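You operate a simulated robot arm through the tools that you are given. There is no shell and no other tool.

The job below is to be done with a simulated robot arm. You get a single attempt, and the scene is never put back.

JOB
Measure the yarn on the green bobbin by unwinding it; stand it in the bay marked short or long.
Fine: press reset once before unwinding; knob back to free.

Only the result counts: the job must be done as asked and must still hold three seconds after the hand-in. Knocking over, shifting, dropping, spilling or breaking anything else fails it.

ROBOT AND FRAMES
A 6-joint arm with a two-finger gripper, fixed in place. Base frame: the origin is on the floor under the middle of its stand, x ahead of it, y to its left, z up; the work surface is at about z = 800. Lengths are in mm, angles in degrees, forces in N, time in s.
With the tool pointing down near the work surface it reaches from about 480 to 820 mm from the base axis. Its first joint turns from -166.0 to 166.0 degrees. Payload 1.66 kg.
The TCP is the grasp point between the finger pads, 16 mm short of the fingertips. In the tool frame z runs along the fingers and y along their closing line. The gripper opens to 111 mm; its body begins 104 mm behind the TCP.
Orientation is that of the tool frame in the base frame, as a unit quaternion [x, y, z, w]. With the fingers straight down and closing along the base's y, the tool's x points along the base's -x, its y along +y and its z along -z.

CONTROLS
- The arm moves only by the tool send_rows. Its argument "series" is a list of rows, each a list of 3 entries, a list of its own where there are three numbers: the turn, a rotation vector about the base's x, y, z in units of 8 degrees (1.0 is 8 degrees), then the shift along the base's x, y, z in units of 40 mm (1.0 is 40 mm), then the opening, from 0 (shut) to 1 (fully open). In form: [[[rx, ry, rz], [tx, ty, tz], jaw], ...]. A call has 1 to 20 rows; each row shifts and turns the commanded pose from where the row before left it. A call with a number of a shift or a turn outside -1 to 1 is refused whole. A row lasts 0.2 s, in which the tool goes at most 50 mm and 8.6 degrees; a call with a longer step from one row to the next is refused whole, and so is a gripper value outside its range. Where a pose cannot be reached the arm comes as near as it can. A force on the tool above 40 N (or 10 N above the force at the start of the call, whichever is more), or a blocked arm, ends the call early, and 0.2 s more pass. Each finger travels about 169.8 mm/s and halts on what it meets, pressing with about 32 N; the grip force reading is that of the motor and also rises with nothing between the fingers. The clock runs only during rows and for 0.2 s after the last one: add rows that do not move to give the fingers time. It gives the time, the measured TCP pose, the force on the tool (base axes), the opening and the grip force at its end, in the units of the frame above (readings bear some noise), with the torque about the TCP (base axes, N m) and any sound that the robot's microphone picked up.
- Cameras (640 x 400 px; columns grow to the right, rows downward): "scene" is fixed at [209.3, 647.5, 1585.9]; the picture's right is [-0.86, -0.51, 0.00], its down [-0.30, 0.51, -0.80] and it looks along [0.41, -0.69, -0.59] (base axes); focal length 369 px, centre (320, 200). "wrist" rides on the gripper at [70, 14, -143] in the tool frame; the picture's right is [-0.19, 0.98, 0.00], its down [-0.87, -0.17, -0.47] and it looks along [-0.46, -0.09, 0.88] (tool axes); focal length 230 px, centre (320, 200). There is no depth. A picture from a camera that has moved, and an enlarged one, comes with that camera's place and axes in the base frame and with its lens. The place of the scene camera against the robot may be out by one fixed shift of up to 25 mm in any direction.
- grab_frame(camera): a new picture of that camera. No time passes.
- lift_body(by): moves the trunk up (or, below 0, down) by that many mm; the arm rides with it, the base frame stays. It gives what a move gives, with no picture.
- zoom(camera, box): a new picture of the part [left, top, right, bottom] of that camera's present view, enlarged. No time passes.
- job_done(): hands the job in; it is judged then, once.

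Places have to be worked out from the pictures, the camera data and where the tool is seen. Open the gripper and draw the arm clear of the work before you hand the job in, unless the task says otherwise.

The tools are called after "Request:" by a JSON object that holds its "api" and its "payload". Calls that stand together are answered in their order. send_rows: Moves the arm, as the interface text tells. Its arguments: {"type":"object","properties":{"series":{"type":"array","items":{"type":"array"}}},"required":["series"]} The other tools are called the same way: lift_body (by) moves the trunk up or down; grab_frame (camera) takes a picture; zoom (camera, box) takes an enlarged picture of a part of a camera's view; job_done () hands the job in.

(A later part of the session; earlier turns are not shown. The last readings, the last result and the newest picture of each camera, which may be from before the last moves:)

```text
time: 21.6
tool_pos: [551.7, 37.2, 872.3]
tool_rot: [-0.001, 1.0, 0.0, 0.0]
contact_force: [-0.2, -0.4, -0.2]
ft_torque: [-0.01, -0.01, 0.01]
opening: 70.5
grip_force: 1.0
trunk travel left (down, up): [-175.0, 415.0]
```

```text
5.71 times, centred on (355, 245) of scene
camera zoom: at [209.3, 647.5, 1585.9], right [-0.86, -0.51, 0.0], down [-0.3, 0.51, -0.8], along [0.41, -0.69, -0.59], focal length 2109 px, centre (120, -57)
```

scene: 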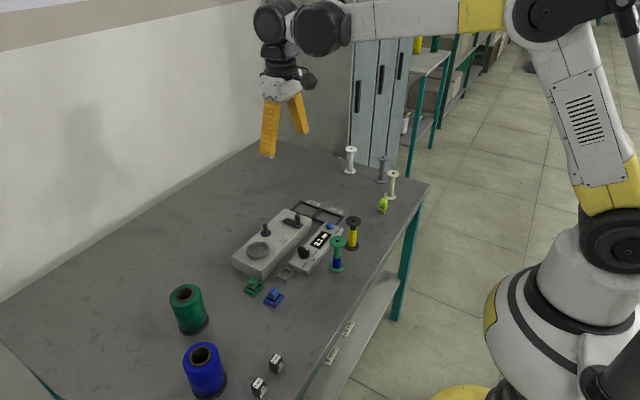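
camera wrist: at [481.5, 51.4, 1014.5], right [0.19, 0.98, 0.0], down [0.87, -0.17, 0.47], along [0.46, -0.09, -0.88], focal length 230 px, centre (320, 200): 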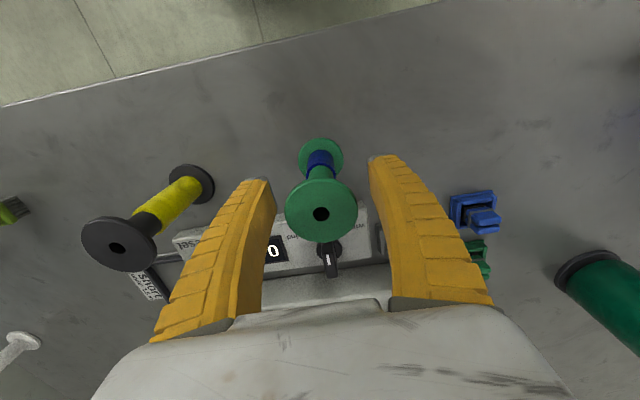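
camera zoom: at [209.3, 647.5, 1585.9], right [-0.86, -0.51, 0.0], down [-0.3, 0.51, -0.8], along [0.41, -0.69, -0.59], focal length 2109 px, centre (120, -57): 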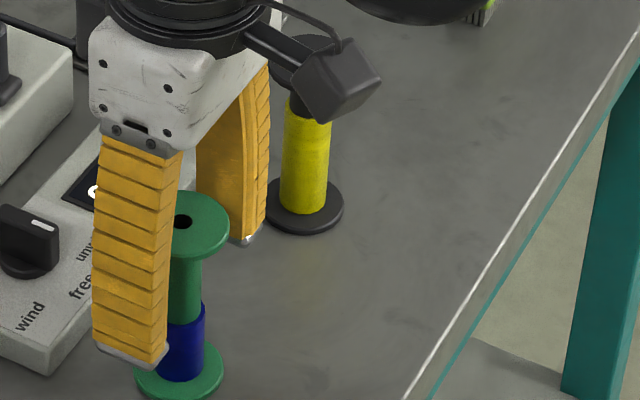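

Well centred (bobbin axis ≈ (550.7, 38.7)). I close slowly on the barrel.

Request:
{"api": "send_rows", "payload": {"series": [[[0, 0, 0], [0, 0, 0], 0.5], [[0, 0, 0], [0, 0, 0], 0.4], [[0, 0, 0], [0, 0, 0], 0.32], [[0, 0, 0], [0, 0, 0], 0.26], [[0, 0, 0], [0, 0, 0], 0.22], [[0, 0, 0], [0, 0, 0], 0.22]]}}

Request:
{"api": "grab_frame", "payload": {"camera": "wrist"}}

Request:
{"api": "zoom", "payload": {"camera": "scene", "box": [325, 210, 385, 280]}}

```text
time: 23.0
tool_pos: [551.5, 37.4, 871.9]
tool_rot: [0.0, 1.0, 0.001, 0.0]
contact_force: [0.8, -0.3, 0.2]
ft_torque: [0.0, 0.01, 0.02]
opening: 27.4
grip_force: 2.1
trunk travel left (down, up): [-175.0, 415.0]
```

```text
taken
camera wrist: at [481.5, 51.4, 1014.5], right [0.19, 0.98, 0.0], down [0.87, -0.17, 0.47], along [0.46, -0.09, -0.88], focal length 230 px, centre (320, 200)
```

wrist: 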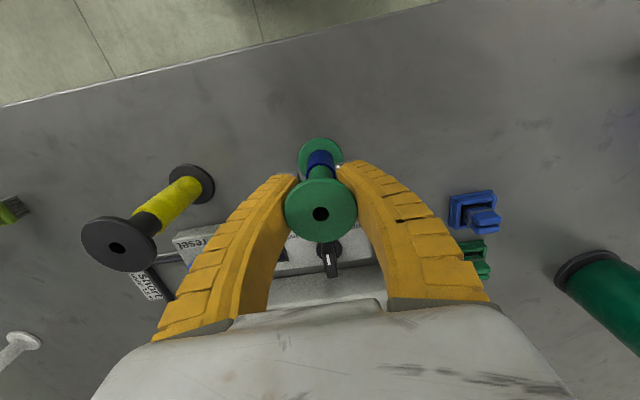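

```text
5.71 times, centred on (355, 245) of scene
camera zoom: at [209.3, 647.5, 1585.9], right [-0.86, -0.51, 0.0], down [-0.3, 0.51, -0.8], along [0.41, -0.69, -0.59], focal length 2109 px, centre (120, -57)
```

zoom: 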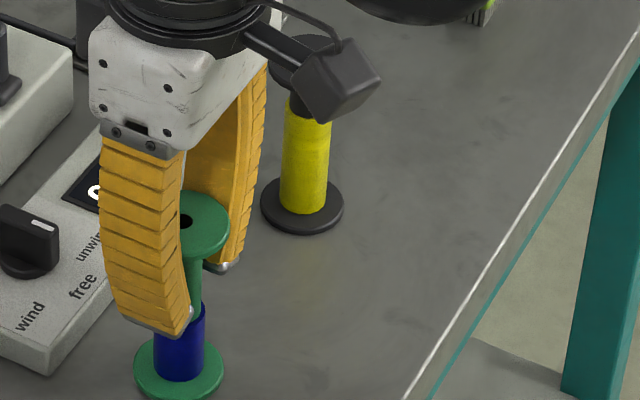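

At 27 mm opening nothing is touched yet and the bobbin still stands upright. I close the rest of the way.

Request:
{"api": "send_rows", "payload": {"series": [[[0, 0, 0], [0, 0, 0], 0.19], [[0, 0, 0], [0, 0, 0], 0.17], [[0, 0, 0], [0, 0, 0], 0.15], [[0, 0, 0], [0, 0, 0], 0.13], [[0, 0, 0], [0, 0, 0], 0.1], [[0, 0, 0], [0, 0, 0], 0.1]]}}

Request:
{"api": "grab_frame", "payload": {"camera": "wrist"}}

Request:
{"api": "zoom", "payload": {"camera": "scene", "box": [325, 210, 385, 280]}}

```text
time: 24.4
tool_pos: [550.7, 37.5, 872.7]
tool_rot: [-0.001, 1.0, 0.0, 0.0]
contact_force: [0.3, 1.5, 0.6]
ft_torque: [-0.01, -0.01, 0.02]
opening: 16.4
grip_force: 32.1
trunk travel left (down, up): [-175.0, 415.0]
```

```text
taken
camera wrist: at [481.5, 51.4, 1014.5], right [0.19, 0.98, 0.0], down [0.87, -0.17, 0.47], along [0.46, -0.09, -0.88], focal length 230 px, centre (320, 200)
```

wrist: 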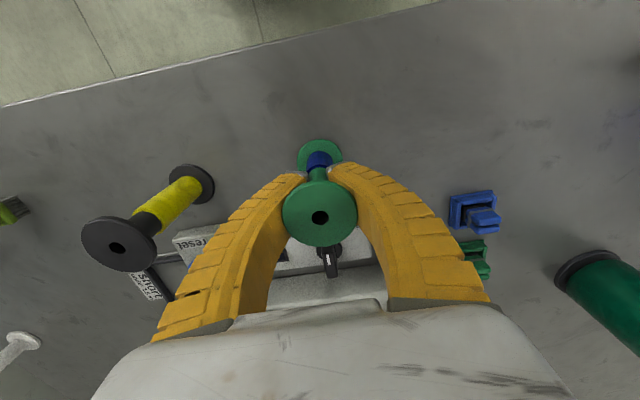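

```text
5.71 times, centred on (355, 245) of scene
camera zoom: at [209.3, 647.5, 1585.9], right [-0.86, -0.51, 0.0], down [-0.3, 0.51, -0.8], along [0.41, -0.69, -0.59], focal length 2109 px, centre (120, -57)
```

zoom: 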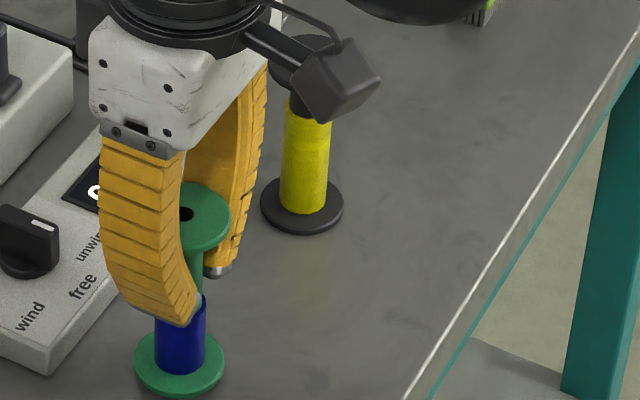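

The grip holds at 32 N, with the bobbin apparently still upright (slightly raised by the wedge). I lift it a little and check the hang.

Request:
{"api": "send_rows", "payload": {"series": [[[0, 0, 0], [0, 0, 0.25], 0.1], [[0, 0, 0], [0, 0, 0.5], 0.1], [[0, 0, 0], [0, 0, 0.5], 0.1], [[0, 0, 0], [0, 0, 0.5], 0.1], [[0, 0, 0], [0, 0, 0], 0.1], [[0, 0, 0], [0, 0, 0], 0.1]]}}

Request:
{"api": "zoom", "payload": {"camera": "wrist", "box": [250, 110, 400, 230]}}

Request:
{"api": "zoom", "payload": {"camera": "scene", "box": [315, 180, 385, 260]}}

```text
time: 25.8
tool_pos: [552.5, 38.4, 942.2]
tool_rot: [0.0, 1.0, 0.0, 0.0]
contact_force: [-0.5, 0.4, -0.2]
ft_torque: [0.02, 0.02, -0.01]
opening: 16.1
grip_force: 32.5
trunk travel left (down, up): [-175.0, 415.0]
```

```text
3.33 times, centred on (325, 170) of wrist
camera zoom: at [481.9, 51.7, 1084.5], right [0.19, 0.98, 0.0], down [0.87, -0.17, 0.47], along [0.46, -0.09, -0.88], focal length 767 px, centre (303, 300)
```

zoom: 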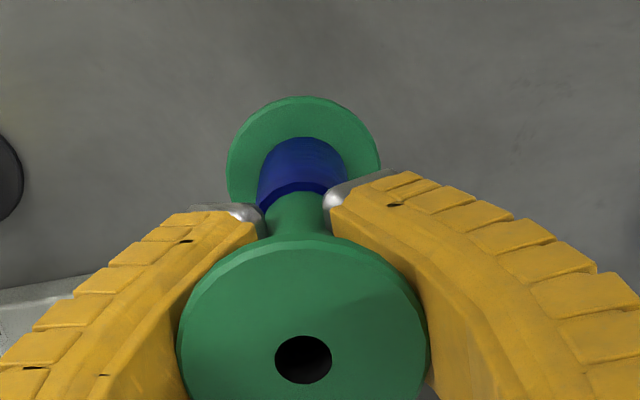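

```text
5.00 times, centred on (350, 220) of scene
camera zoom: at [209.3, 647.5, 1585.9], right [-0.86, -0.51, 0.0], down [-0.3, 0.51, -0.8], along [0.41, -0.69, -0.59], focal length 1846 px, centre (170, 100)
```

zoom: 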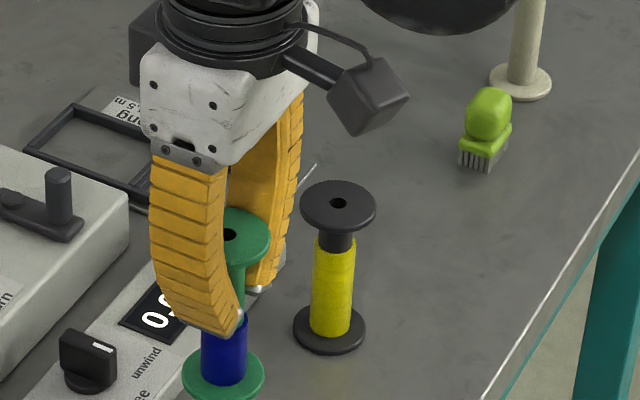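

The bobbin hangs straight, its axis within about 1 mm of the TCP axis, bottom about 70 mm below TCP. I raise it and carry it over to above the spindle at (772.7, 30.3).

Request:
{"api": "send_rows", "payload": {"series": [[[0, 0, 0], [0, 0, 0.6], 0.1], [[0, 0, 0], [0, 0, 0.5], 0.1], [[0, 0, 0], [0.5, -0.02, 0], 0.1], [[0, 0, 0], [0.8, -0.02, 0], 0.1], [[0, 0, 0], [0.85, -0.02, 0], 0.1], [[0, 0, 0], [0.85, -0.02, 0], 0.1], [[0, 0, 0], [0.85, -0.02, 0], 0.1], [[0, 0, 0], [0.85, -0.02, 0], 0.1], [[0, 0, 0], [0.8, -0.01, 0], 0.1], [[0, 0, 0], [0, 0, 0], 0.1], [[0, 0, 0], [0, 0, 0], 0.1], [[0, 0, 0], [0, 0, 0], 0.1]]}}

Request:
{"api": "zoom", "payload": {"camera": "wrist", "box": [240, 80, 400, 230]}}

Request:
{"api": "zoom", "payload": {"camera": "scene", "box": [220, 150, 340, 270]}}

```text
time: 28.4
tool_pos: [772.5, 33.1, 983.2]
tool_rot: [-0.001, 1.0, 0.0, 0.001]
contact_force: [0.0, -0.2, -0.1]
ft_torque: [0.01, 0.05, 0.0]
opening: 15.8
grip_force: 31.6
trunk travel left (down, up): [-175.0, 415.0]
```

```text
2.67 times, centred on (320, 155) of wrist
camera zoom: at [702.0, 46.0, 1125.8], right [0.19, 0.98, 0.0], down [0.87, -0.17, 0.47], along [0.46, -0.09, -0.88], focal length 614 px, centre (320, 320)
```

zoom: 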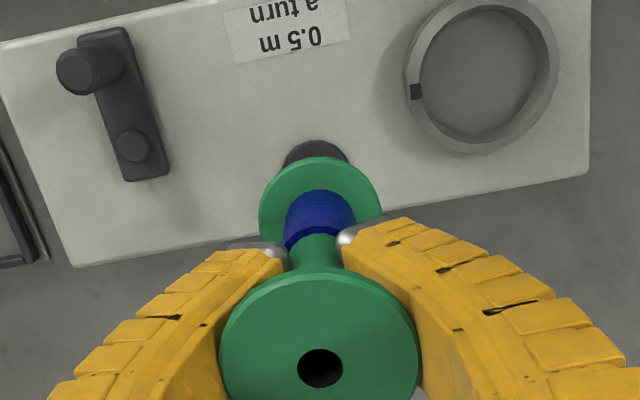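

```text
3.33 times, centred on (280, 210) of scene
camera zoom: at [209.3, 647.5, 1585.9], right [-0.86, -0.51, 0.0], down [-0.3, 0.51, -0.8], along [0.41, -0.69, -0.59], focal length 1230 px, centre (453, 167)
```

zoom: 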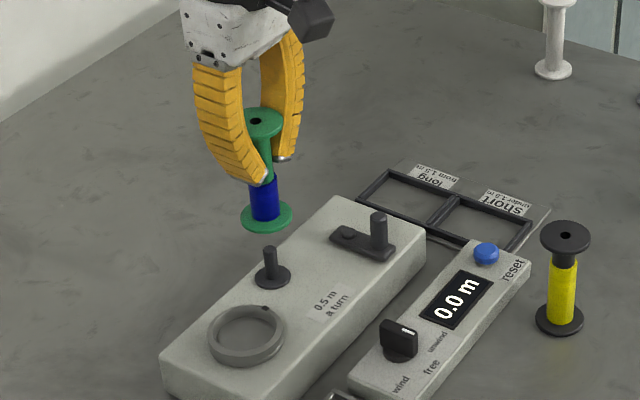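

The bobbin is over the spindle; the visible disk edge lets me compare them directly. I enlarge for a fine check.

Request:
{"api": "zoom", "payload": {"camera": "wrist", "box": [290, 125, 350, 175]}}

Request:
{"api": "zoom", "payload": {"camera": "scene", "box": [255, 185, 305, 245]}}

Request:
{"api": "send_rows", "payload": {"series": [[[0, 0, 0], [0, 0, 0], 0.1]]}}

```text
8.00 times, centred on (320, 150) of wrist
camera zoom: at [702.0, 46.0, 1125.8], right [0.19, 0.98, 0.0], down [0.87, -0.17, 0.47], along [0.46, -0.09, -0.88], focal length 1841 px, centre (320, 600)
```

zoom: 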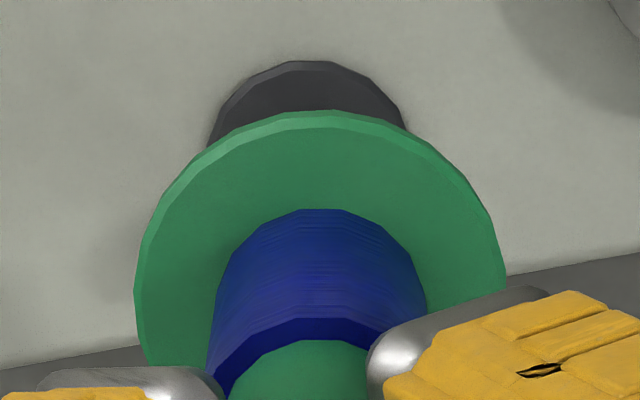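

```text
6.67 times, centred on (280, 215) of scene
camera zoom: at [209.3, 647.5, 1585.9], right [-0.86, -0.51, 0.0], down [-0.3, 0.51, -0.8], along [0.41, -0.69, -0.59], focal length 2461 px, centre (587, 100)
```

zoom: 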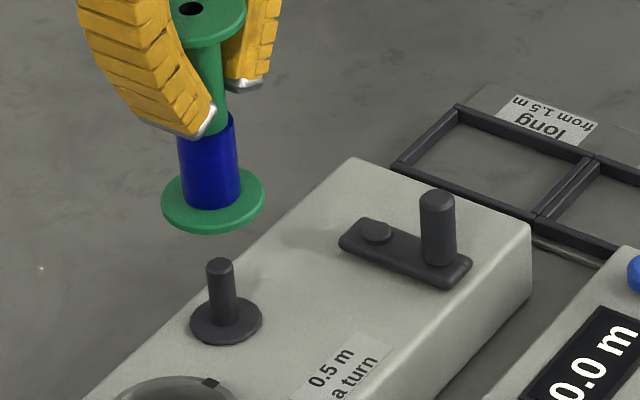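

```text
time: 28.8
tool_pos: [771.7, 32.3, 983.4]
tool_rot: [0.0, 1.0, -0.001, 0.001]
contact_force: [1.3, 0.8, 0.2]
ft_torque: [-0.01, -0.02, -0.01]
opening: 15.9
grip_force: 31.9
trunk travel left (down, up): [-175.0, 415.0]
```

Direct comparison in the picture: the bobbin must go about 2.2 mm toward −y and 0.5 mm toward +x. I make that correction and check again.

Request:
{"api": "send_rows", "payload": {"series": [[[0, 0, 0], [0.012, -0.055, 0], 0.1], [[0, 0, 0], [0, 0, -0.3], 0.1], [[0, 0, 0], [0, 0, 0], 0.1], [[0, 0, 0], [0, 0, 0], 0.1]]}}

Request:
{"api": "zoom", "payload": {"camera": "wrist", "box": [290, 125, 350, 175]}}

Request:
{"api": "zoom", "payload": {"camera": "scene", "box": [255, 185, 305, 245]}}

```text
time: 29.8
tool_pos: [772.5, 29.7, 972.4]
tool_rot: [-0.001, 1.0, -0.001, 0.0]
contact_force: [-1.0, 0.3, 0.4]
ft_torque: [0.0, 0.0, 0.01]
opening: 15.8
grip_force: 31.7
trunk travel left (down, up): [-175.0, 415.0]
```

```text
8.00 times, centred on (320, 150) of wrist
camera zoom: at [702.3, 44.0, 1114.0], right [0.19, 0.98, 0.0], down [0.87, -0.17, 0.47], along [0.46, -0.09, -0.88], focal length 1841 px, centre (320, 600)
```

zoom: 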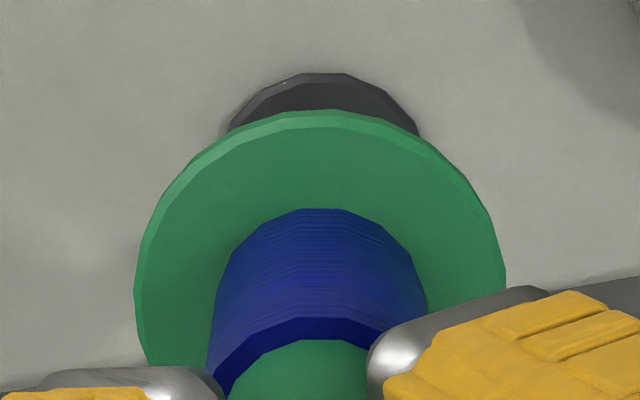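

```text
6.67 times, centred on (280, 215) of scene
camera zoom: at [209.3, 647.5, 1585.9], right [-0.86, -0.51, 0.0], down [-0.3, 0.51, -0.8], along [0.41, -0.69, -0.59], focal length 2461 px, centre (587, 100)
```

zoom: 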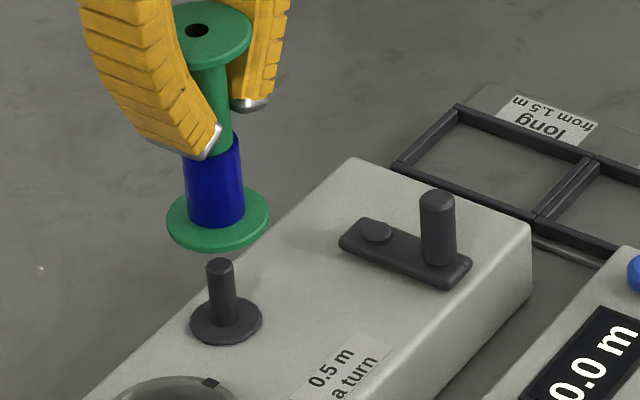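

Now within about 0.6 mm: a last correction of (+0.6, +0.25), then I lower until the flange bottom is just above the peg top and check.

Request:
{"api": "send_rows", "payload": {"series": [[[0, 0, 0], [0.015, 0.006, -0.15], 0.1], [[0, 0, 0], [0, 0, -0.15], 0.1], [[0, 0, 0], [0, 0, -0.1], 0.1], [[0, 0, 0], [0, 0, 0], 0.1], [[0, 0, 0], [0, 0, 0], 0.1]]}}

Request:
{"api": "zoom", "payload": {"camera": "wrist", "box": [290, 125, 350, 175]}}

Request:
{"api": "zoom", "payload": {"camera": "scene", "box": [255, 185, 305, 245]}}

```text
time: 31.0
tool_pos: [772.7, 30.5, 957.3]
tool_rot: [0.0, 1.0, 0.0, 0.0]
contact_force: [-1.6, 0.9, -0.3]
ft_torque: [0.0, 0.0, 0.0]
opening: 15.7
grip_force: 32.3
trunk travel left (down, up): [-175.0, 415.0]
```

```text
8.00 times, centred on (320, 150) of wrist
camera zoom: at [702.6, 45.2, 1098.9], right [0.19, 0.98, 0.0], down [0.87, -0.17, 0.47], along [0.46, -0.09, -0.88], focal length 1841 px, centre (320, 600)
```

zoom: 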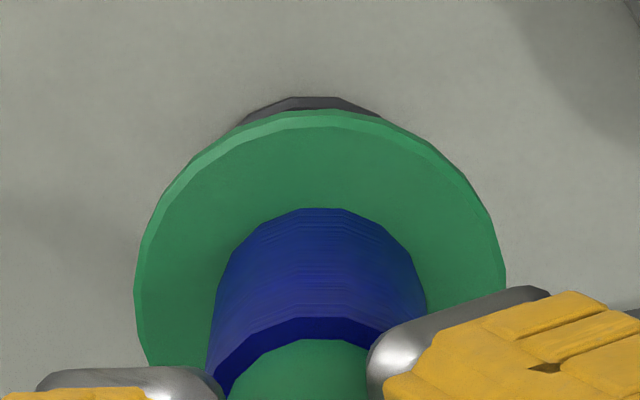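

```text
6.67 times, centred on (280, 215) of scene
camera zoom: at [209.3, 647.5, 1585.9], right [-0.86, -0.51, 0.0], down [-0.3, 0.51, -0.8], along [0.41, -0.69, -0.59], focal length 2461 px, centre (587, 100)
```

zoom: 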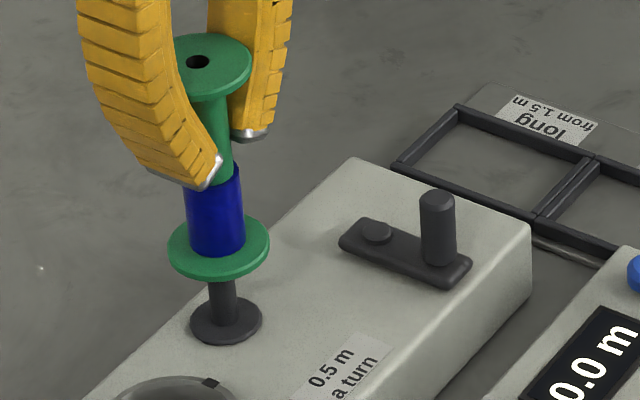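

In the scene view it is aligned; the wrist view suggests a further (+0.35, −0.6). I apply that and lower slowly onto the peg, watching forces.

Request:
{"api": "send_rows", "payload": {"series": [[[0, 0, 0], [0.009, -0.014, 0], 0.1], [[0, 0, 0], [0, 0, -0.075], 0.1], [[0, 0, 0], [0, 0, -0.075], 0.1], [[0, 0, 0], [0, 0, -0.075], 0.1], [[0, 0, 0], [0, 0, 0], 0.1]]}}

Request:
{"api": "zoom", "payload": {"camera": "wrist", "box": [260, 120, 380, 220]}}

Request:
{"api": "zoom", "payload": {"camera": "scene", "box": [255, 185, 305, 245]}}

```text
time: 32.2
tool_pos: [774.8, 30.0, 947.8]
tool_rot: [0.0, 1.0, 0.0, -0.001]
contact_force: [0.3, 0.5, -0.8]
ft_torque: [0.0, 0.02, 0.02]
opening: 15.8
grip_force: 32.3
trunk travel left (down, up): [-175.0, 415.0]
```

```text
4.00 times, centred on (320, 170) of wrist
camera zoom: at [703.3, 43.4, 1089.8], right [0.19, 0.98, 0.0], down [0.87, -0.17, 0.47], along [0.46, -0.09, -0.88], focal length 920 px, centre (320, 320)
```

zoom: 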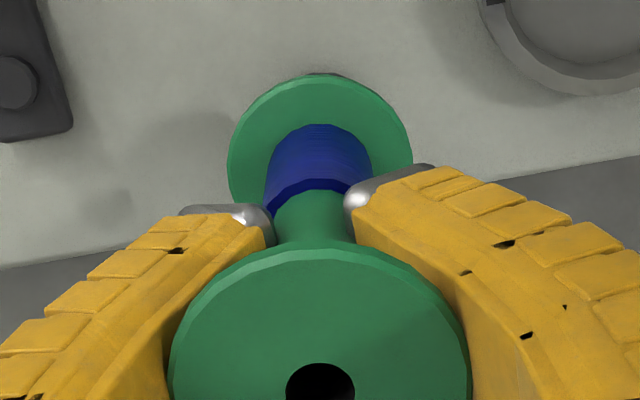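

```text
6.67 times, centred on (280, 215) of scene
camera zoom: at [209.3, 647.5, 1585.9], right [-0.86, -0.51, 0.0], down [-0.3, 0.51, -0.8], along [0.41, -0.69, -0.59], focal length 2461 px, centre (587, 100)
```

zoom: 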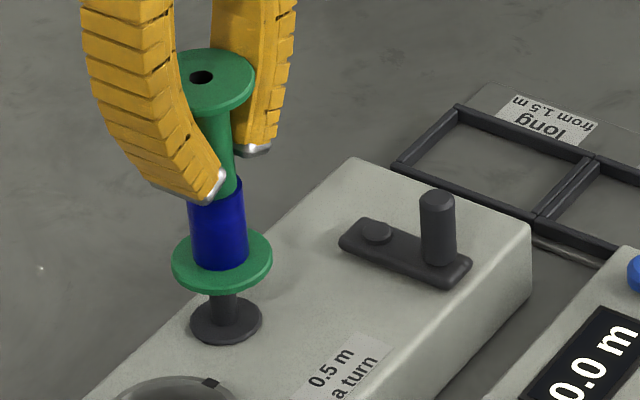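

No force yet, with the flange bottom about at peg-top level. I go on lowering in small steps.

Request:
{"api": "send_rows", "payload": {"series": [[[0, 0, 0], [0, 0, -0.075], 0.1], [[0, 0, 0], [0, 0, -0.075], 0.1], [[0, 0, 0], [0, 0, 0], 0.1]]}}

Request:
{"api": "zoom", "payload": {"camera": "scene", "box": [255, 185, 305, 245]}}

Request:
{"api": "zoom", "payload": {"camera": "wrist", "box": [260, 120, 380, 220]}}

```text
time: 33.0
tool_pos: [772.8, 30.4, 943.1]
tool_rot: [0.001, 1.0, 0.0, 0.001]
contact_force: [1.9, -0.6, 24.1]
ft_torque: [-0.01, -0.17, 0.01]
opening: 17.1
grip_force: 32.7
trunk travel left (down, up): [-175.0, 415.0]
```

```text
6.67 times, centred on (280, 215) of scene
camera zoom: at [209.3, 647.5, 1585.9], right [-0.86, -0.51, 0.0], down [-0.3, 0.51, -0.8], along [0.41, -0.69, -0.59], focal length 2461 px, centre (587, 100)
```

zoom: 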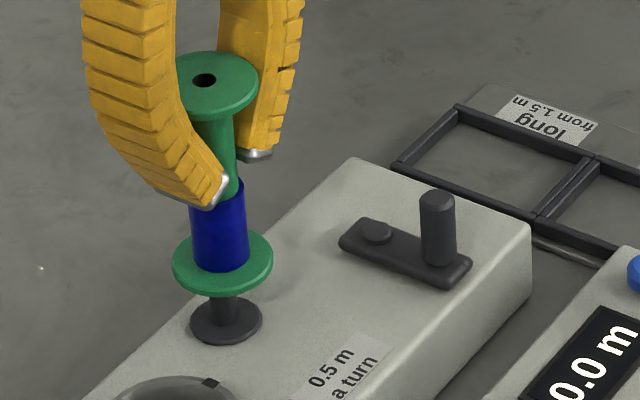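

```text
4.00 times, centred on (320, 170) of wrist
camera zoom: at [701.8, 43.4, 1085.8], right [0.19, 0.98, 0.0], down [0.86, -0.17, 0.47], along [0.46, -0.09, -0.88], focal length 920 px, centre (320, 320)
```

zoom: 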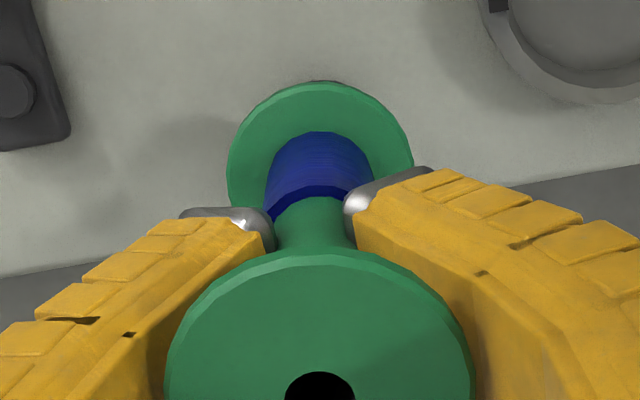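

Contact: 24 N at z ≈ 943, so the bobbin is resting on the peg top rather than sliding over it. I back up a few mm and inspect.

Request:
{"api": "send_rows", "payload": {"series": [[[0, 0, 0], [0, 0, 0.1], 0.1], [[0, 0, 0], [0, 0, 0.15], 0.1], [[0, 0, 0], [0, 0, 0], 0.1], [[0, 0, 0], [0, 0, 0], 0.1]]}}

Request:
{"api": "zoom", "payload": {"camera": "wrist", "box": [300, 195, 340, 225]}}

Request:
{"api": "zoom", "payload": {"camera": "wrist", "box": [285, 120, 355, 180]}}

Request:
{"api": "zoom", "payload": {"camera": "scene", "box": [262, 210, 292, 240]}}

```text
time: 34.0
tool_pos: [772.6, 29.9, 953.1]
tool_rot: [0.0, 1.0, -0.001, 0.0]
contact_force: [-0.2, 0.6, -0.4]
ft_torque: [0.0, 0.0, 0.02]
opening: 16.4
grip_force: 32.2
trunk travel left (down, up): [-175.0, 415.0]
```

```text
13.33 times, centred on (320, 210) of wrist
camera zoom: at [703.1, 43.7, 1095.3], right [0.19, 0.98, 0.0], down [0.87, -0.17, 0.47], along [0.46, -0.09, -0.88], focal length 3068 px, centre (320, 67)
```

zoom: 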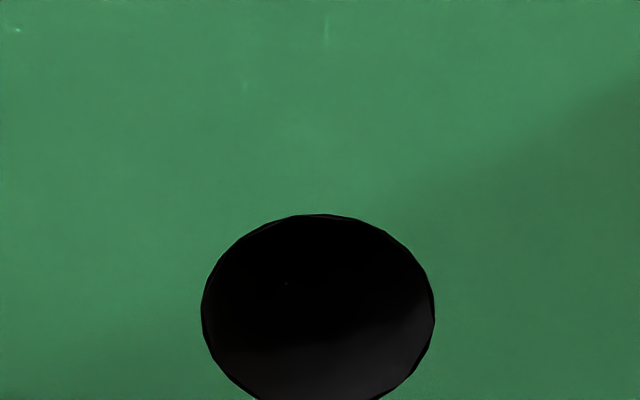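

```text
6.67 times, centred on (320, 150) of wrist
camera zoom: at [703.1, 43.7, 1095.3], right [0.19, 0.98, 0.0], down [0.87, -0.17, 0.47], along [0.46, -0.09, -0.88], focal length 1534 px, centre (320, 533)
```

zoom: 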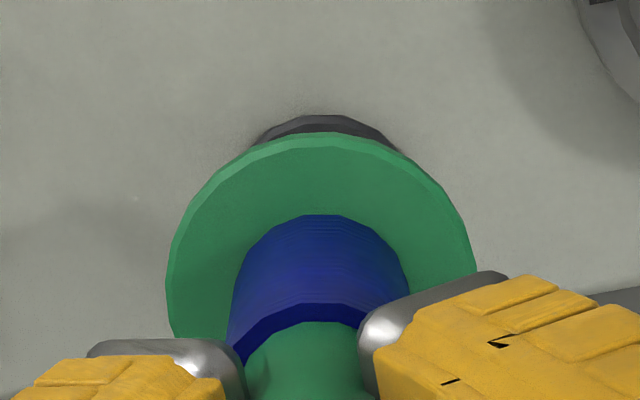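

```text
13.33 times, centred on (277, 225) of scene
camera zoom: at [209.3, 647.5, 1585.9], right [-0.86, -0.51, 0.0], down [-0.3, 0.51, -0.8], along [0.41, -0.69, -0.59], focal length 4922 px, centre (893, -133)
```

zoom: 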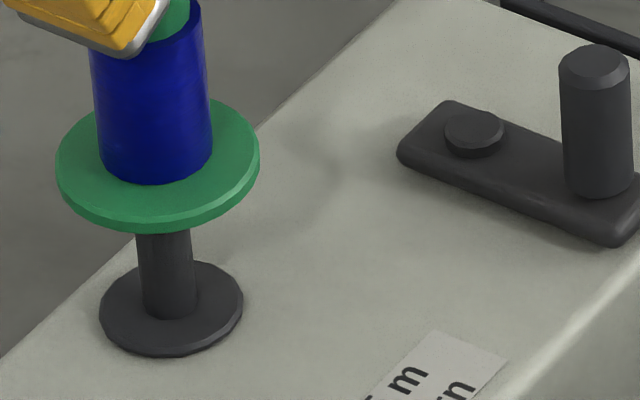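

The peg looks about 12 mm thick while the bobbin's top hole is about 10 mm, so I need to know which seat suits the bobbin. I look closely at the ring and the cones.

Request:
{"api": "zoom", "payload": {"camera": "scene", "box": [230, 225, 290, 280]}}

Request:
{"api": "zoom", "payload": {"camera": "wrist", "box": [330, 60, 450, 160]}}

Request:
{"api": "zoom", "payload": {"camera": "scene", "box": [150, 260, 310, 400]}}

Request:
{"api": "zoom", "payload": {"camera": "scene", "box": [330, 130, 420, 220]}}

```text
7.27 times, centred on (260, 252) of scene
camera zoom: at [209.3, 647.5, 1585.9], right [-0.86, -0.51, 0.0], down [-0.3, 0.51, -0.8], along [0.41, -0.69, -0.59], focal length 2684 px, centre (756, -182)
```

zoom: 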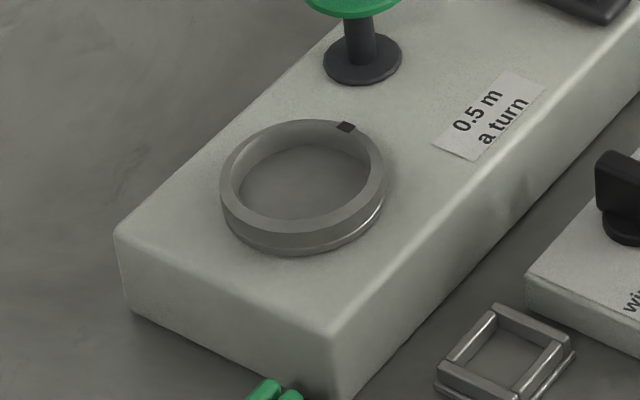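

```text
4.00 times, centred on (390, 110) of wrist
camera zoom: at [703.1, 43.7, 1095.3], right [0.19, 0.98, 0.0], down [0.87, -0.17, 0.47], along [0.46, -0.09, -0.88], focal length 920 px, centre (40, 560)
```

zoom: 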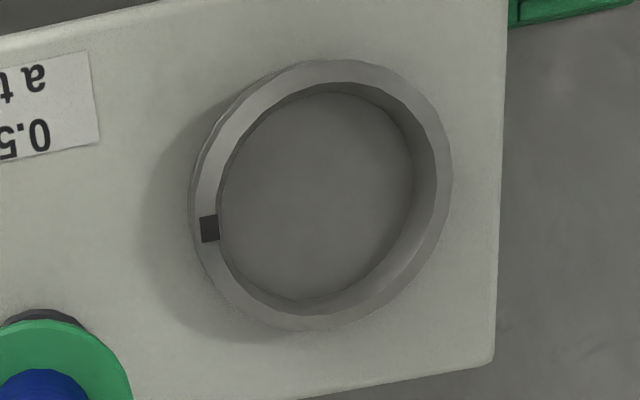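

```text
2.86 times, centred on (230, 330) of scene
camera zoom: at [209.3, 647.5, 1585.9], right [-0.86, -0.51, 0.0], down [-0.3, 0.51, -0.8], along [0.41, -0.69, -0.59], focal length 1055 px, centre (577, -171)
```

zoom: 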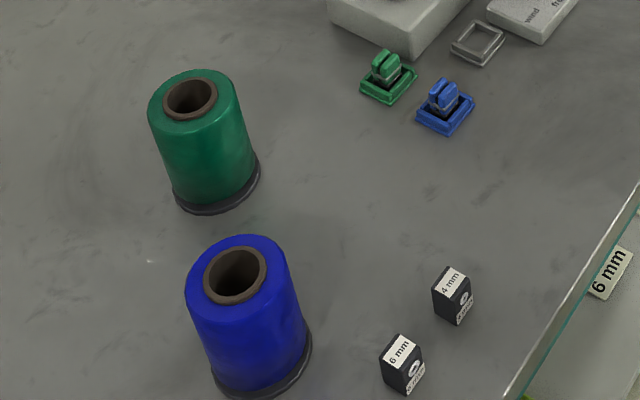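

```text
4.44 times, centred on (375, 175) of scene
camera zoom: at [209.3, 647.5, 1585.9], right [-0.86, -0.51, 0.0], down [-0.3, 0.51, -0.8], along [0.41, -0.69, -0.59], focal length 1640 px, centre (76, 311)
```

zoom: 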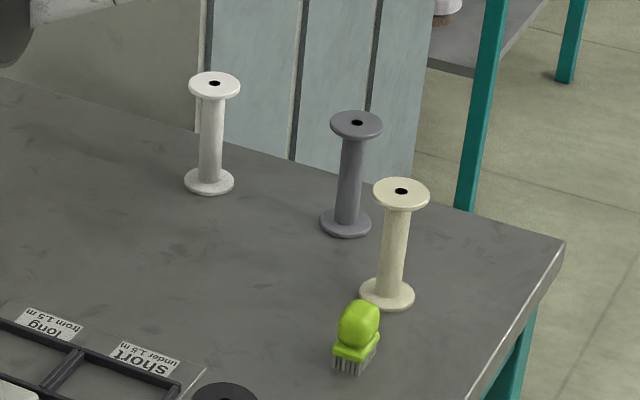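

The tubes and cones don't settle it, so I want to see the bobbin's underside. I lift well clear and swing the bobbin out where I can tilt its bottom toward the scene camera.

Request:
{"api": "send_rows", "payload": {"series": [[[0, 0, 0], [0, 0, 0.6], 0.1], [[0, 0, 0], [0, 0, 0.9], 0.1], [[0, 0, 0], [0, 0, 0.9], 0.1], [[0, 0, 0], [0, 0, 0.9], 0.1], [[0, 0, 0], [0, 0, 0.9], 0.1], [[0, 0, 0], [-0.85, 0.4, 0.4], 0.1], [[0, 0, 0], [-0.85, 0.4, 0.4], 0.1], [[0, 0, 0], [-0.85, 0.4, 0.4], 0.1], [[0, 0, 0], [-0.85, 0.4, 0.4], 0.1], [[0, 0, 0], [-0.85, 0.4, 0.4], 0.1], [[0, 0, 0], [-0.85, 0.4, 0.4], 0.1], [[0, 0, 0], [0, 0, 0], 0.1]]}}

Request:
{"api": "grab_frame", "payload": {"camera": "scene"}}

```text
time: 36.6
tool_pos: [570.4, 125.0, 1216.3]
tool_rot: [0.0, 1.0, 0.0, 0.0]
contact_force: [0.4, -0.6, -0.7]
ft_torque: [-0.04, -0.01, -0.03]
opening: 16.5
grip_force: 32.0
trunk travel left (down, up): [-175.0, 415.0]
```

```text
taken
```

scene: 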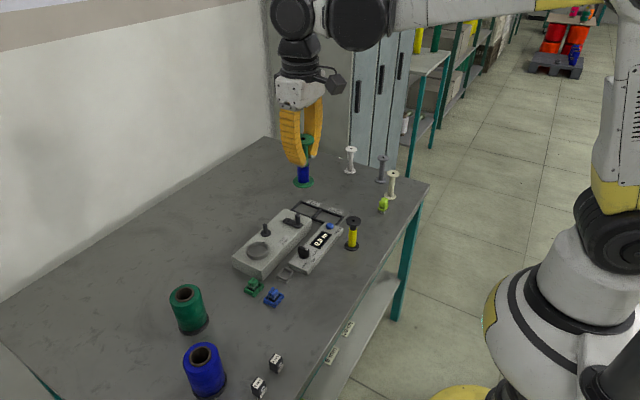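

Clear of everything. I tilt the tool about x in 8° steps toward the scene camera.

Request:
{"api": "send_rows", "payload": {"series": [[[1, 0, 0], [0, 0, 0], 0.1], [[1, 0, 0], [0, 0, 0], 0.1], [[1, 0, 0], [0, 0, 0], 0.1], [[1, 0, 0], [0, 0, 0], 0.1], [[1, 0, 0], [0, 0, 0], 0.1], [[1, 0, 0], [0, 0, 0], 0.1], [[1, 0, 0], [0, 0, 0], 0.1], [[1, 0, 0], [0, 0, 0], 0.1], [[0, 0, 0], [0, 0, 0], 0.1], [[0, 0, 0], [0, 0, 0], 0.1]]}}

Request:
{"api": "grab_frame", "payload": {"camera": "scene"}}

```text
time: 38.8
tool_pos: [569.0, 126.2, 1215.5]
tool_rot: [0.0, 0.848, 0.53, 0.0]
contact_force: [-0.4, -0.7, -0.3]
ft_torque: [0.01, -0.01, -0.02]
opening: 16.0
grip_force: 32.4
trunk travel left (down, up): [-175.0, 415.0]
```

```text
taken
```

scene: 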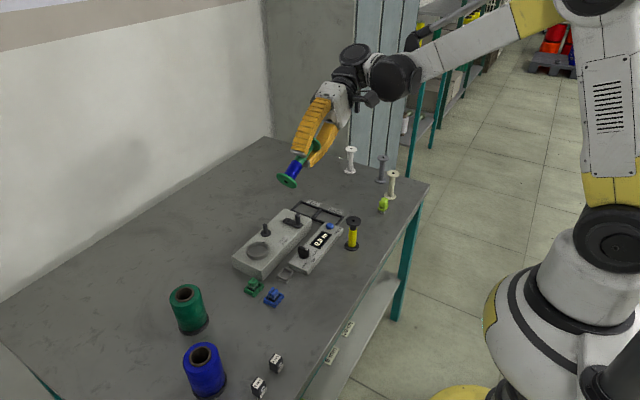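

The bottom is starting to face the camera; I enlarge to see it, before tilting more if needed.

Request:
{"api": "zoom", "payload": {"camera": "scene", "box": [265, 130, 335, 200]}}

Request:
{"api": "send_rows", "payload": {"series": [[[1, 0, 0], [0, 0, 0], 0.1], [[1, 0, 0], [0, 0, 0], 0.1], [[0.9, 0, 0], [0, 0, 0], 0.1], [[0, 0, 0], [0, 0, 0], 0.1], [[0, 0, 0], [0, 0, 0], 0.1]]}}

Request:
{"api": "zoom", "payload": {"camera": "scene", "box": [265, 120, 335, 190]}}

```text
5.71 times, centred on (300, 165) of scene
camera zoom: at [209.3, 647.5, 1585.9], right [-0.86, -0.51, 0.0], down [-0.3, 0.51, -0.8], along [0.41, -0.69, -0.59], focal length 2109 px, centre (434, 400)
```

zoom: 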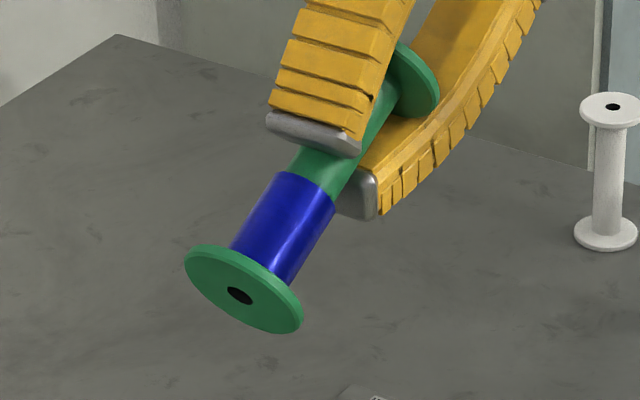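

```text
time: 40.0
tool_pos: [568.6, 126.3, 1215.3]
tool_rot: [-0.001, 0.724, 0.69, 0.001]
contact_force: [-0.4, -0.5, -1.3]
ft_torque: [0.0, 0.0, -0.05]
opening: 15.8
grip_force: 32.4
trunk travel left (down, up): [-175.0, 415.0]
```

```text
5.71 times, centred on (300, 155) of scene
camera zoom: at [209.3, 647.5, 1585.9], right [-0.86, -0.51, 0.0], down [-0.3, 0.51, -0.8], along [0.41, -0.69, -0.59], focal length 2109 px, centre (434, 457)
```

zoom: 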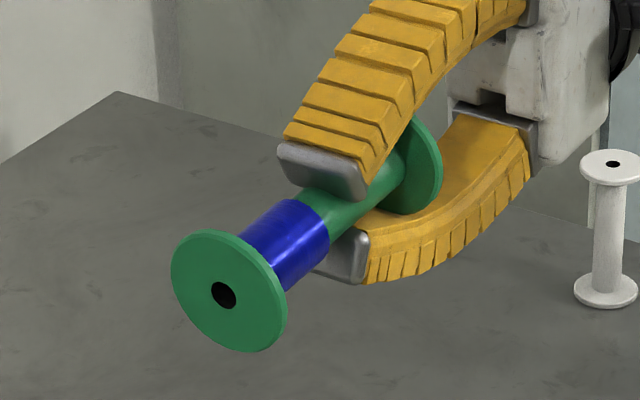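

A hole is visible in the bottom too. I enlarge it to compare its diameter with the flange.

Request:
{"api": "zoom", "payload": {"camera": "scene", "box": [280, 158, 302, 184]}}

Request:
{"api": "zoom", "payload": {"camera": "scene", "box": [250, 215, 280, 245]}}

```text
15.38 times, centred on (291, 171) of scene
camera zoom: at [209.3, 647.5, 1585.9], right [-0.86, -0.51, 0.0], down [-0.3, 0.51, -0.8], along [0.41, -0.69, -0.59], focal length 5679 px, centre (766, 646)
```

zoom: 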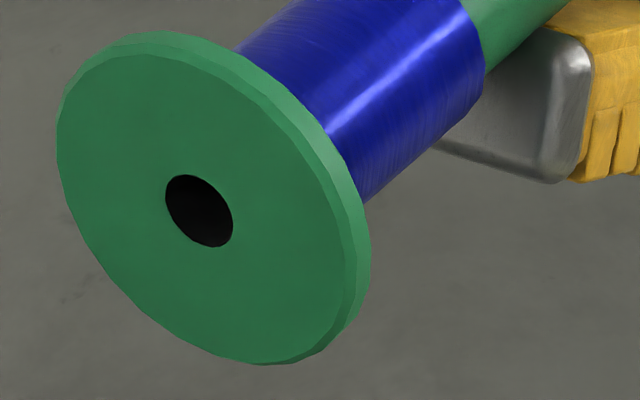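

```text
13.33 times, centred on (265, 230) of scene
camera zoom: at [209.3, 647.5, 1585.9], right [-0.86, -0.51, 0.0], down [-0.3, 0.51, -0.8], along [0.41, -0.69, -0.59], focal length 4922 px, centre (1053, -200)
```

zoom: 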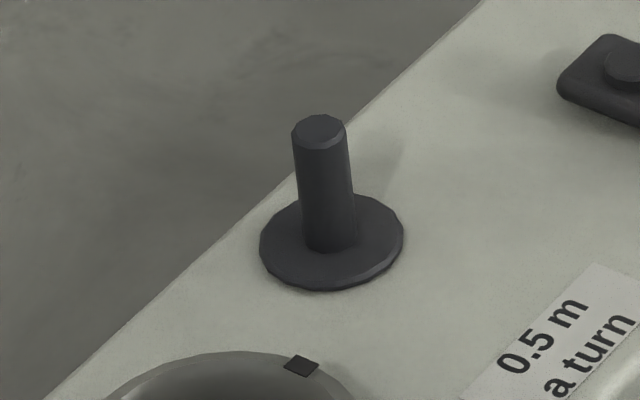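

The bottom hole is about 10 mm, like the top one, so the bobbin cannot go on the 12 mm peg; the marked ring (inner ≈ 51 mm, bobbin flange ≈ 44.5 mm), on the crank's centre line, must be the bobbin seat. I turn the tool back upright.

Request:
{"api": "send_rows", "payload": {"series": [[[-1, 0, 0], [0, 0, 0], 0.1], [[-1, 0, 0], [0, 0, 0], 0.1], [[-1, 0, 0], [0, 0, 0], 0.1], [[-1, 0, 0], [0, 0, 0], 0.1], [[-1, 0, 0], [0, 0, 0], 0.1], [[-1, 0, 0], [0, 0, 0], 0.1], [[-1, 0, 0], [0, 0, 0], 0.1], [[-1, 0, 0], [0, 0, 0], 0.1], [[-1, 0, 0], [0, 0, 0], 0.1], [[-1, 0, 0], [0, 0, 0], 0.1], [[-0.9, 0, 0], [0, 0, 0], 0.1], [[0, 0, 0], [0, 0, 0], 0.1], [[0, 0, 0], [0, 0, 0], 0.1]]}}

Request:
{"api": "zoom", "payload": {"camera": "wrist", "box": [240, 80, 400, 230]}}

Request:
{"api": "zoom", "payload": {"camera": "scene", "box": [260, 90, 350, 200]}}

```text
time: 42.8
tool_pos: [568.5, 126.8, 1216.4]
tool_rot: [0.0, 1.0, 0.0, 0.0]
contact_force: [0.5, 0.5, -0.5]
ft_torque: [-0.03, -0.01, -0.01]
opening: 15.7
grip_force: 31.7
trunk travel left (down, up): [-175.0, 415.0]
```

```text
2.67 times, centred on (320, 155) of wrist
camera zoom: at [499.1, 140.1, 1358.9], right [0.19, 0.98, 0.0], down [0.87, -0.17, 0.47], along [0.46, -0.09, -0.88], focal length 614 px, centre (320, 320)
```

zoom: 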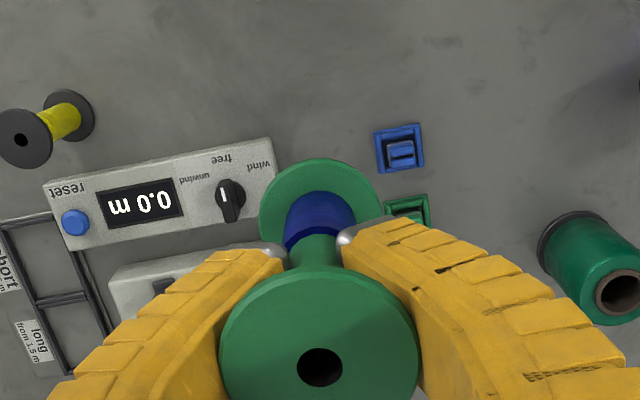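

```text
3.64 times, centred on (305, 145) of scene
camera zoom: at [209.3, 647.5, 1585.9], right [-0.86, -0.51, 0.0], down [-0.3, 0.51, -0.8], along [0.41, -0.69, -0.59], focal length 1342 px, centre (374, 400)
```

zoom: 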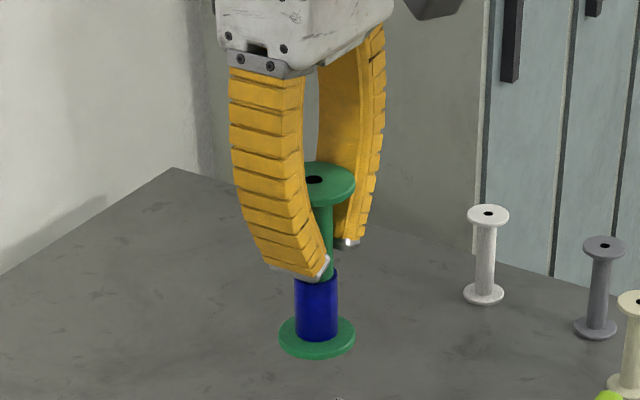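

The bobbin sits in the hand exactly as before. I carry it over the ring, whose centre I measure at (741.7, 106.2), stopping high above it.

Request:
{"api": "send_rows", "payload": {"series": [[[0, 0, 0], [0.72, -0.08, -0.88], 0.1], [[0, 0, 0], [0.72, -0.08, -0.88], 0.1], [[0, 0, 0], [0.72, -0.08, -0.88], 0.1], [[0, 0, 0], [0.72, -0.08, -0.88], 0.1], [[0, 0, 0], [0.72, -0.08, -0.88], 0.1], [[0, 0, 0], [0.72, -0.08, -0.88], 0.1], [[0, 0, 0], [0, 0, 0], 0.1], [[0, 0, 0], [0, 0, 0], 0.1], [[0, 0, 0], [0, 0, 0], 0.1]]}}

Request:
{"api": "zoom", "payload": {"camera": "wrist", "box": [270, 110, 370, 190]}}

Request:
{"api": "zoom", "payload": {"camera": "scene", "box": [220, 160, 300, 280]}}

```text
time: 44.8
tool_pos: [739.6, 109.7, 1007.0]
tool_rot: [0.001, 1.0, 0.0, 0.001]
contact_force: [0.0, 1.2, -0.4]
ft_torque: [-0.02, 0.0, 0.05]
opening: 15.2
grip_force: 31.7
trunk travel left (down, up): [-175.0, 415.0]
```

```text
5.00 times, centred on (320, 150) of wrist
camera zoom: at [671.0, 124.1, 1148.9], right [0.19, 0.98, 0.0], down [0.87, -0.17, 0.47], along [0.46, -0.09, -0.88], focal length 1150 px, centre (320, 450)
```

zoom: 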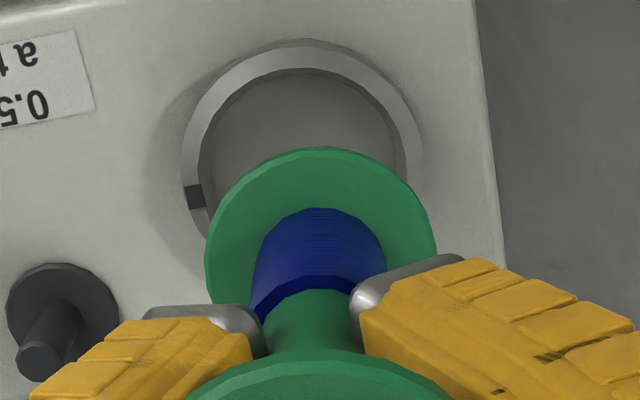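

```text
3.33 times, centred on (260, 220) of scene
camera zoom: at [209.3, 647.5, 1585.9], right [-0.86, -0.51, 0.0], down [-0.3, 0.51, -0.8], along [0.41, -0.69, -0.59], focal length 1230 px, centre (520, 133)
```

zoom: 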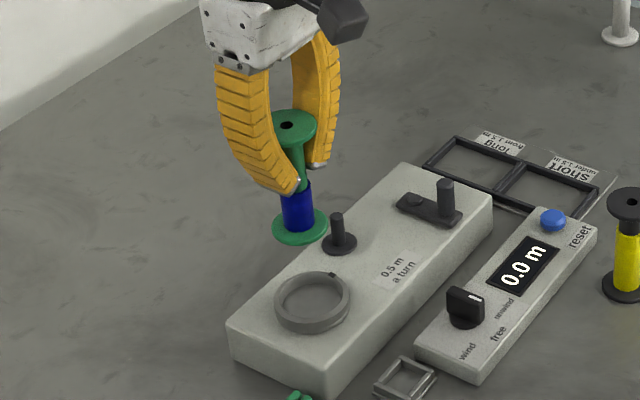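

The ring centre is about 2 mm further in +x and 4 mm in −y from the bobbin. I correct and lower to about 30 mm above the ring, then check.

Request:
{"api": "send_rows", "payload": {"series": [[[0, 0, 0], [0.05, -0.1, 0], 0.1], [[0, 0, 0], [0, 0, -0.5], 0.1], [[0, 0, 0], [0, 0, -0.5], 0.1], [[0, 0, 0], [0, 0, -0.2], 0.1], [[0, 0, 0], [0, 0, 0], 0.1], [[0, 0, 0], [0, 0, 0], 0.1]]}}

Request:
{"api": "zoom", "payload": {"camera": "wrist", "box": [270, 110, 370, 190]}}

Request:
{"api": "zoom", "payload": {"camera": "scene", "box": [230, 200, 290, 275]}}

```text
time: 46.2
tool_pos: [742.5, 103.4, 958.3]
tool_rot: [0.0, 1.0, 0.0, -0.001]
contact_force: [0.9, -0.9, -1.6]
ft_torque: [-0.02, 0.01, -0.01]
opening: 15.3
grip_force: 31.9
trunk travel left (down, up): [-175.0, 415.0]
```

```text
5.00 times, centred on (320, 150) of wrist
camera zoom: at [672.5, 117.4, 1101.0], right [0.19, 0.98, 0.0], down [0.87, -0.17, 0.47], along [0.46, -0.09, -0.88], focal length 1150 px, centre (320, 450)
```

zoom: 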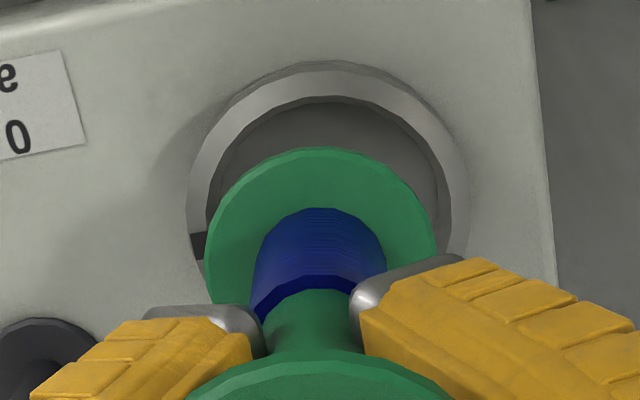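

```text
5.33 times, centred on (260, 238) of scene
camera zoom: at [209.3, 647.5, 1585.9], right [-0.86, -0.51, 0.0], down [-0.3, 0.51, -0.8], along [0.41, -0.69, -0.59], focal length 1969 px, centre (640, 0)
```

zoom: 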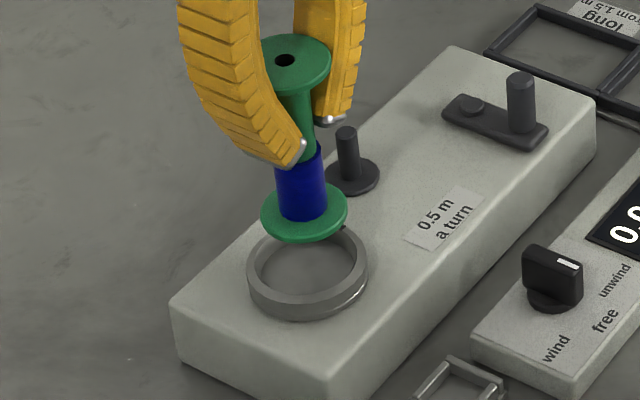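

Alignment needs just (+0.3, +1.7). I apply it and lower until the flange is just about to enter the ring.

Request:
{"api": "send_rows", "payload": {"series": [[[0, 0, 0], [0.008, 0.043, 0], 0.1], [[0, 0, 0], [0, 0, -0.25], 0.1], [[0, 0, 0], [0, 0, -0.2], 0.1], [[0, 0, 0], [0, 0, 0], 0.1], [[0, 0, 0], [0, 0, 0], 0.1]]}}

Request:
{"api": "zoom", "payload": {"camera": "wrist", "box": [270, 110, 370, 190]}}

Request:
{"api": "zoom", "payload": {"camera": "scene", "box": [230, 200, 290, 275]}}

```text
time: 47.4
tool_pos: [744.9, 104.3, 939.7]
tool_rot: [0.0, 1.0, 0.0, 0.0]
contact_force: [-0.9, -0.6, -0.4]
ft_torque: [0.0, -0.01, -0.01]
opening: 15.5
grip_force: 32.2
trunk travel left (down, up): [-175.0, 415.0]
```

```text
5.00 times, centred on (320, 150) of wrist
camera zoom: at [674.2, 118.8, 1081.7], right [0.19, 0.98, 0.0], down [0.87, -0.17, 0.47], along [0.46, -0.09, -0.88], focal length 1150 px, centre (320, 450)
```

zoom: 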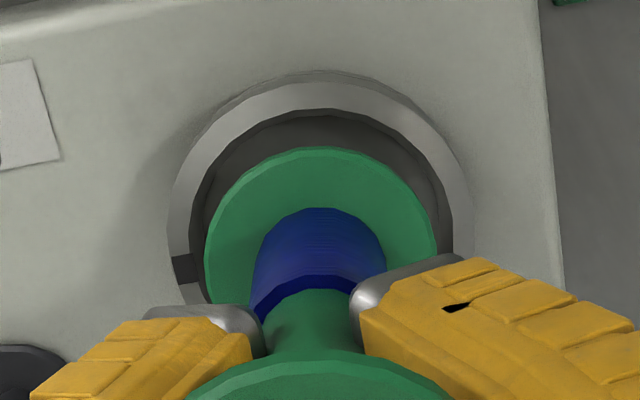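

```text
5.33 times, centred on (260, 238) of scene
camera zoom: at [209.3, 647.5, 1585.9], right [-0.86, -0.51, 0.0], down [-0.3, 0.51, -0.8], along [0.41, -0.69, -0.59], focal length 1969 px, centre (640, 0)
```

zoom: 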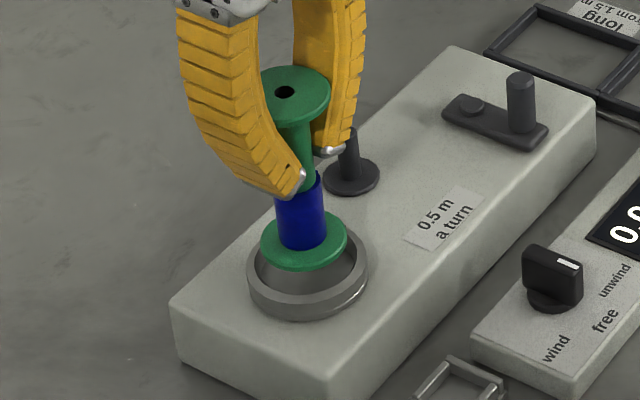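

Centred to within half a millimetre. I lower it into the ring in small steps until it lands.

Request:
{"api": "send_rows", "payload": {"series": [[[0, 0, 0], [0, 0, -0.125], 0.1], [[0, 0, 0], [0, 0, -0.125], 0.1], [[0, 0, 0], [0, 0, -0.1], 0.1], [[0, 0, 0], [0, 0, -0.1], 0.1], [[0, 0, 0], [0, 0, 0], 0.1]]}}

Request:
{"api": "zoom", "payload": {"camera": "scene", "box": [230, 200, 290, 275]}}

```text
time: 48.6
tool_pos: [744.5, 104.7, 921.5]
tool_rot: [0.0, 1.0, 0.0, 0.0]
contact_force: [-0.2, 0.8, 0.1]
ft_torque: [0.01, 0.04, 0.05]
opening: 15.6
grip_force: 32.4
trunk travel left (down, up): [-175.0, 415.0]
```

```text
5.33 times, centred on (260, 238) of scene
camera zoom: at [209.3, 647.5, 1585.9], right [-0.86, -0.51, 0.0], down [-0.3, 0.51, -0.8], along [0.41, -0.69, -0.59], focal length 1969 px, centre (640, 0)
```

zoom: 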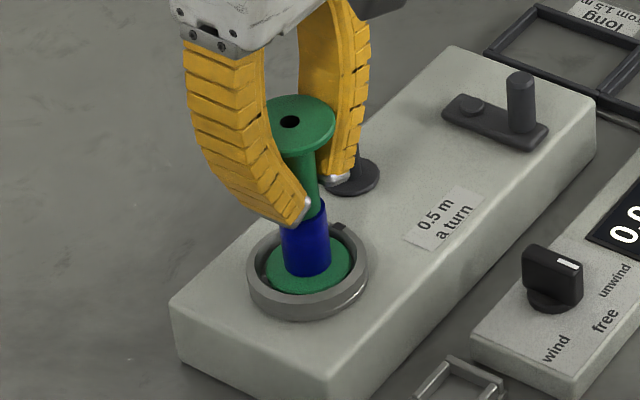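

It fits inside the ring nicely. I continue in 2 mm steps to touch the floor.

Request:
{"api": "send_rows", "payload": {"series": [[[0, 0, 0], [0, 0, -0.05], 0.1], [[0, 0, 0], [0, 0, -0.05], 0.1], [[0, 0, 0], [0, 0, 0], 0.1]]}}

```text
time: 49.4
tool_pos: [743.5, 104.5, 917.3]
tool_rot: [0.0, 1.0, 0.0, 0.0]
contact_force: [1.1, 1.1, 7.5]
ft_torque: [0.04, 0.02, 0.02]
opening: 15.3
grip_force: 32.3
trunk travel left (down, up): [-175.0, 415.0]
```

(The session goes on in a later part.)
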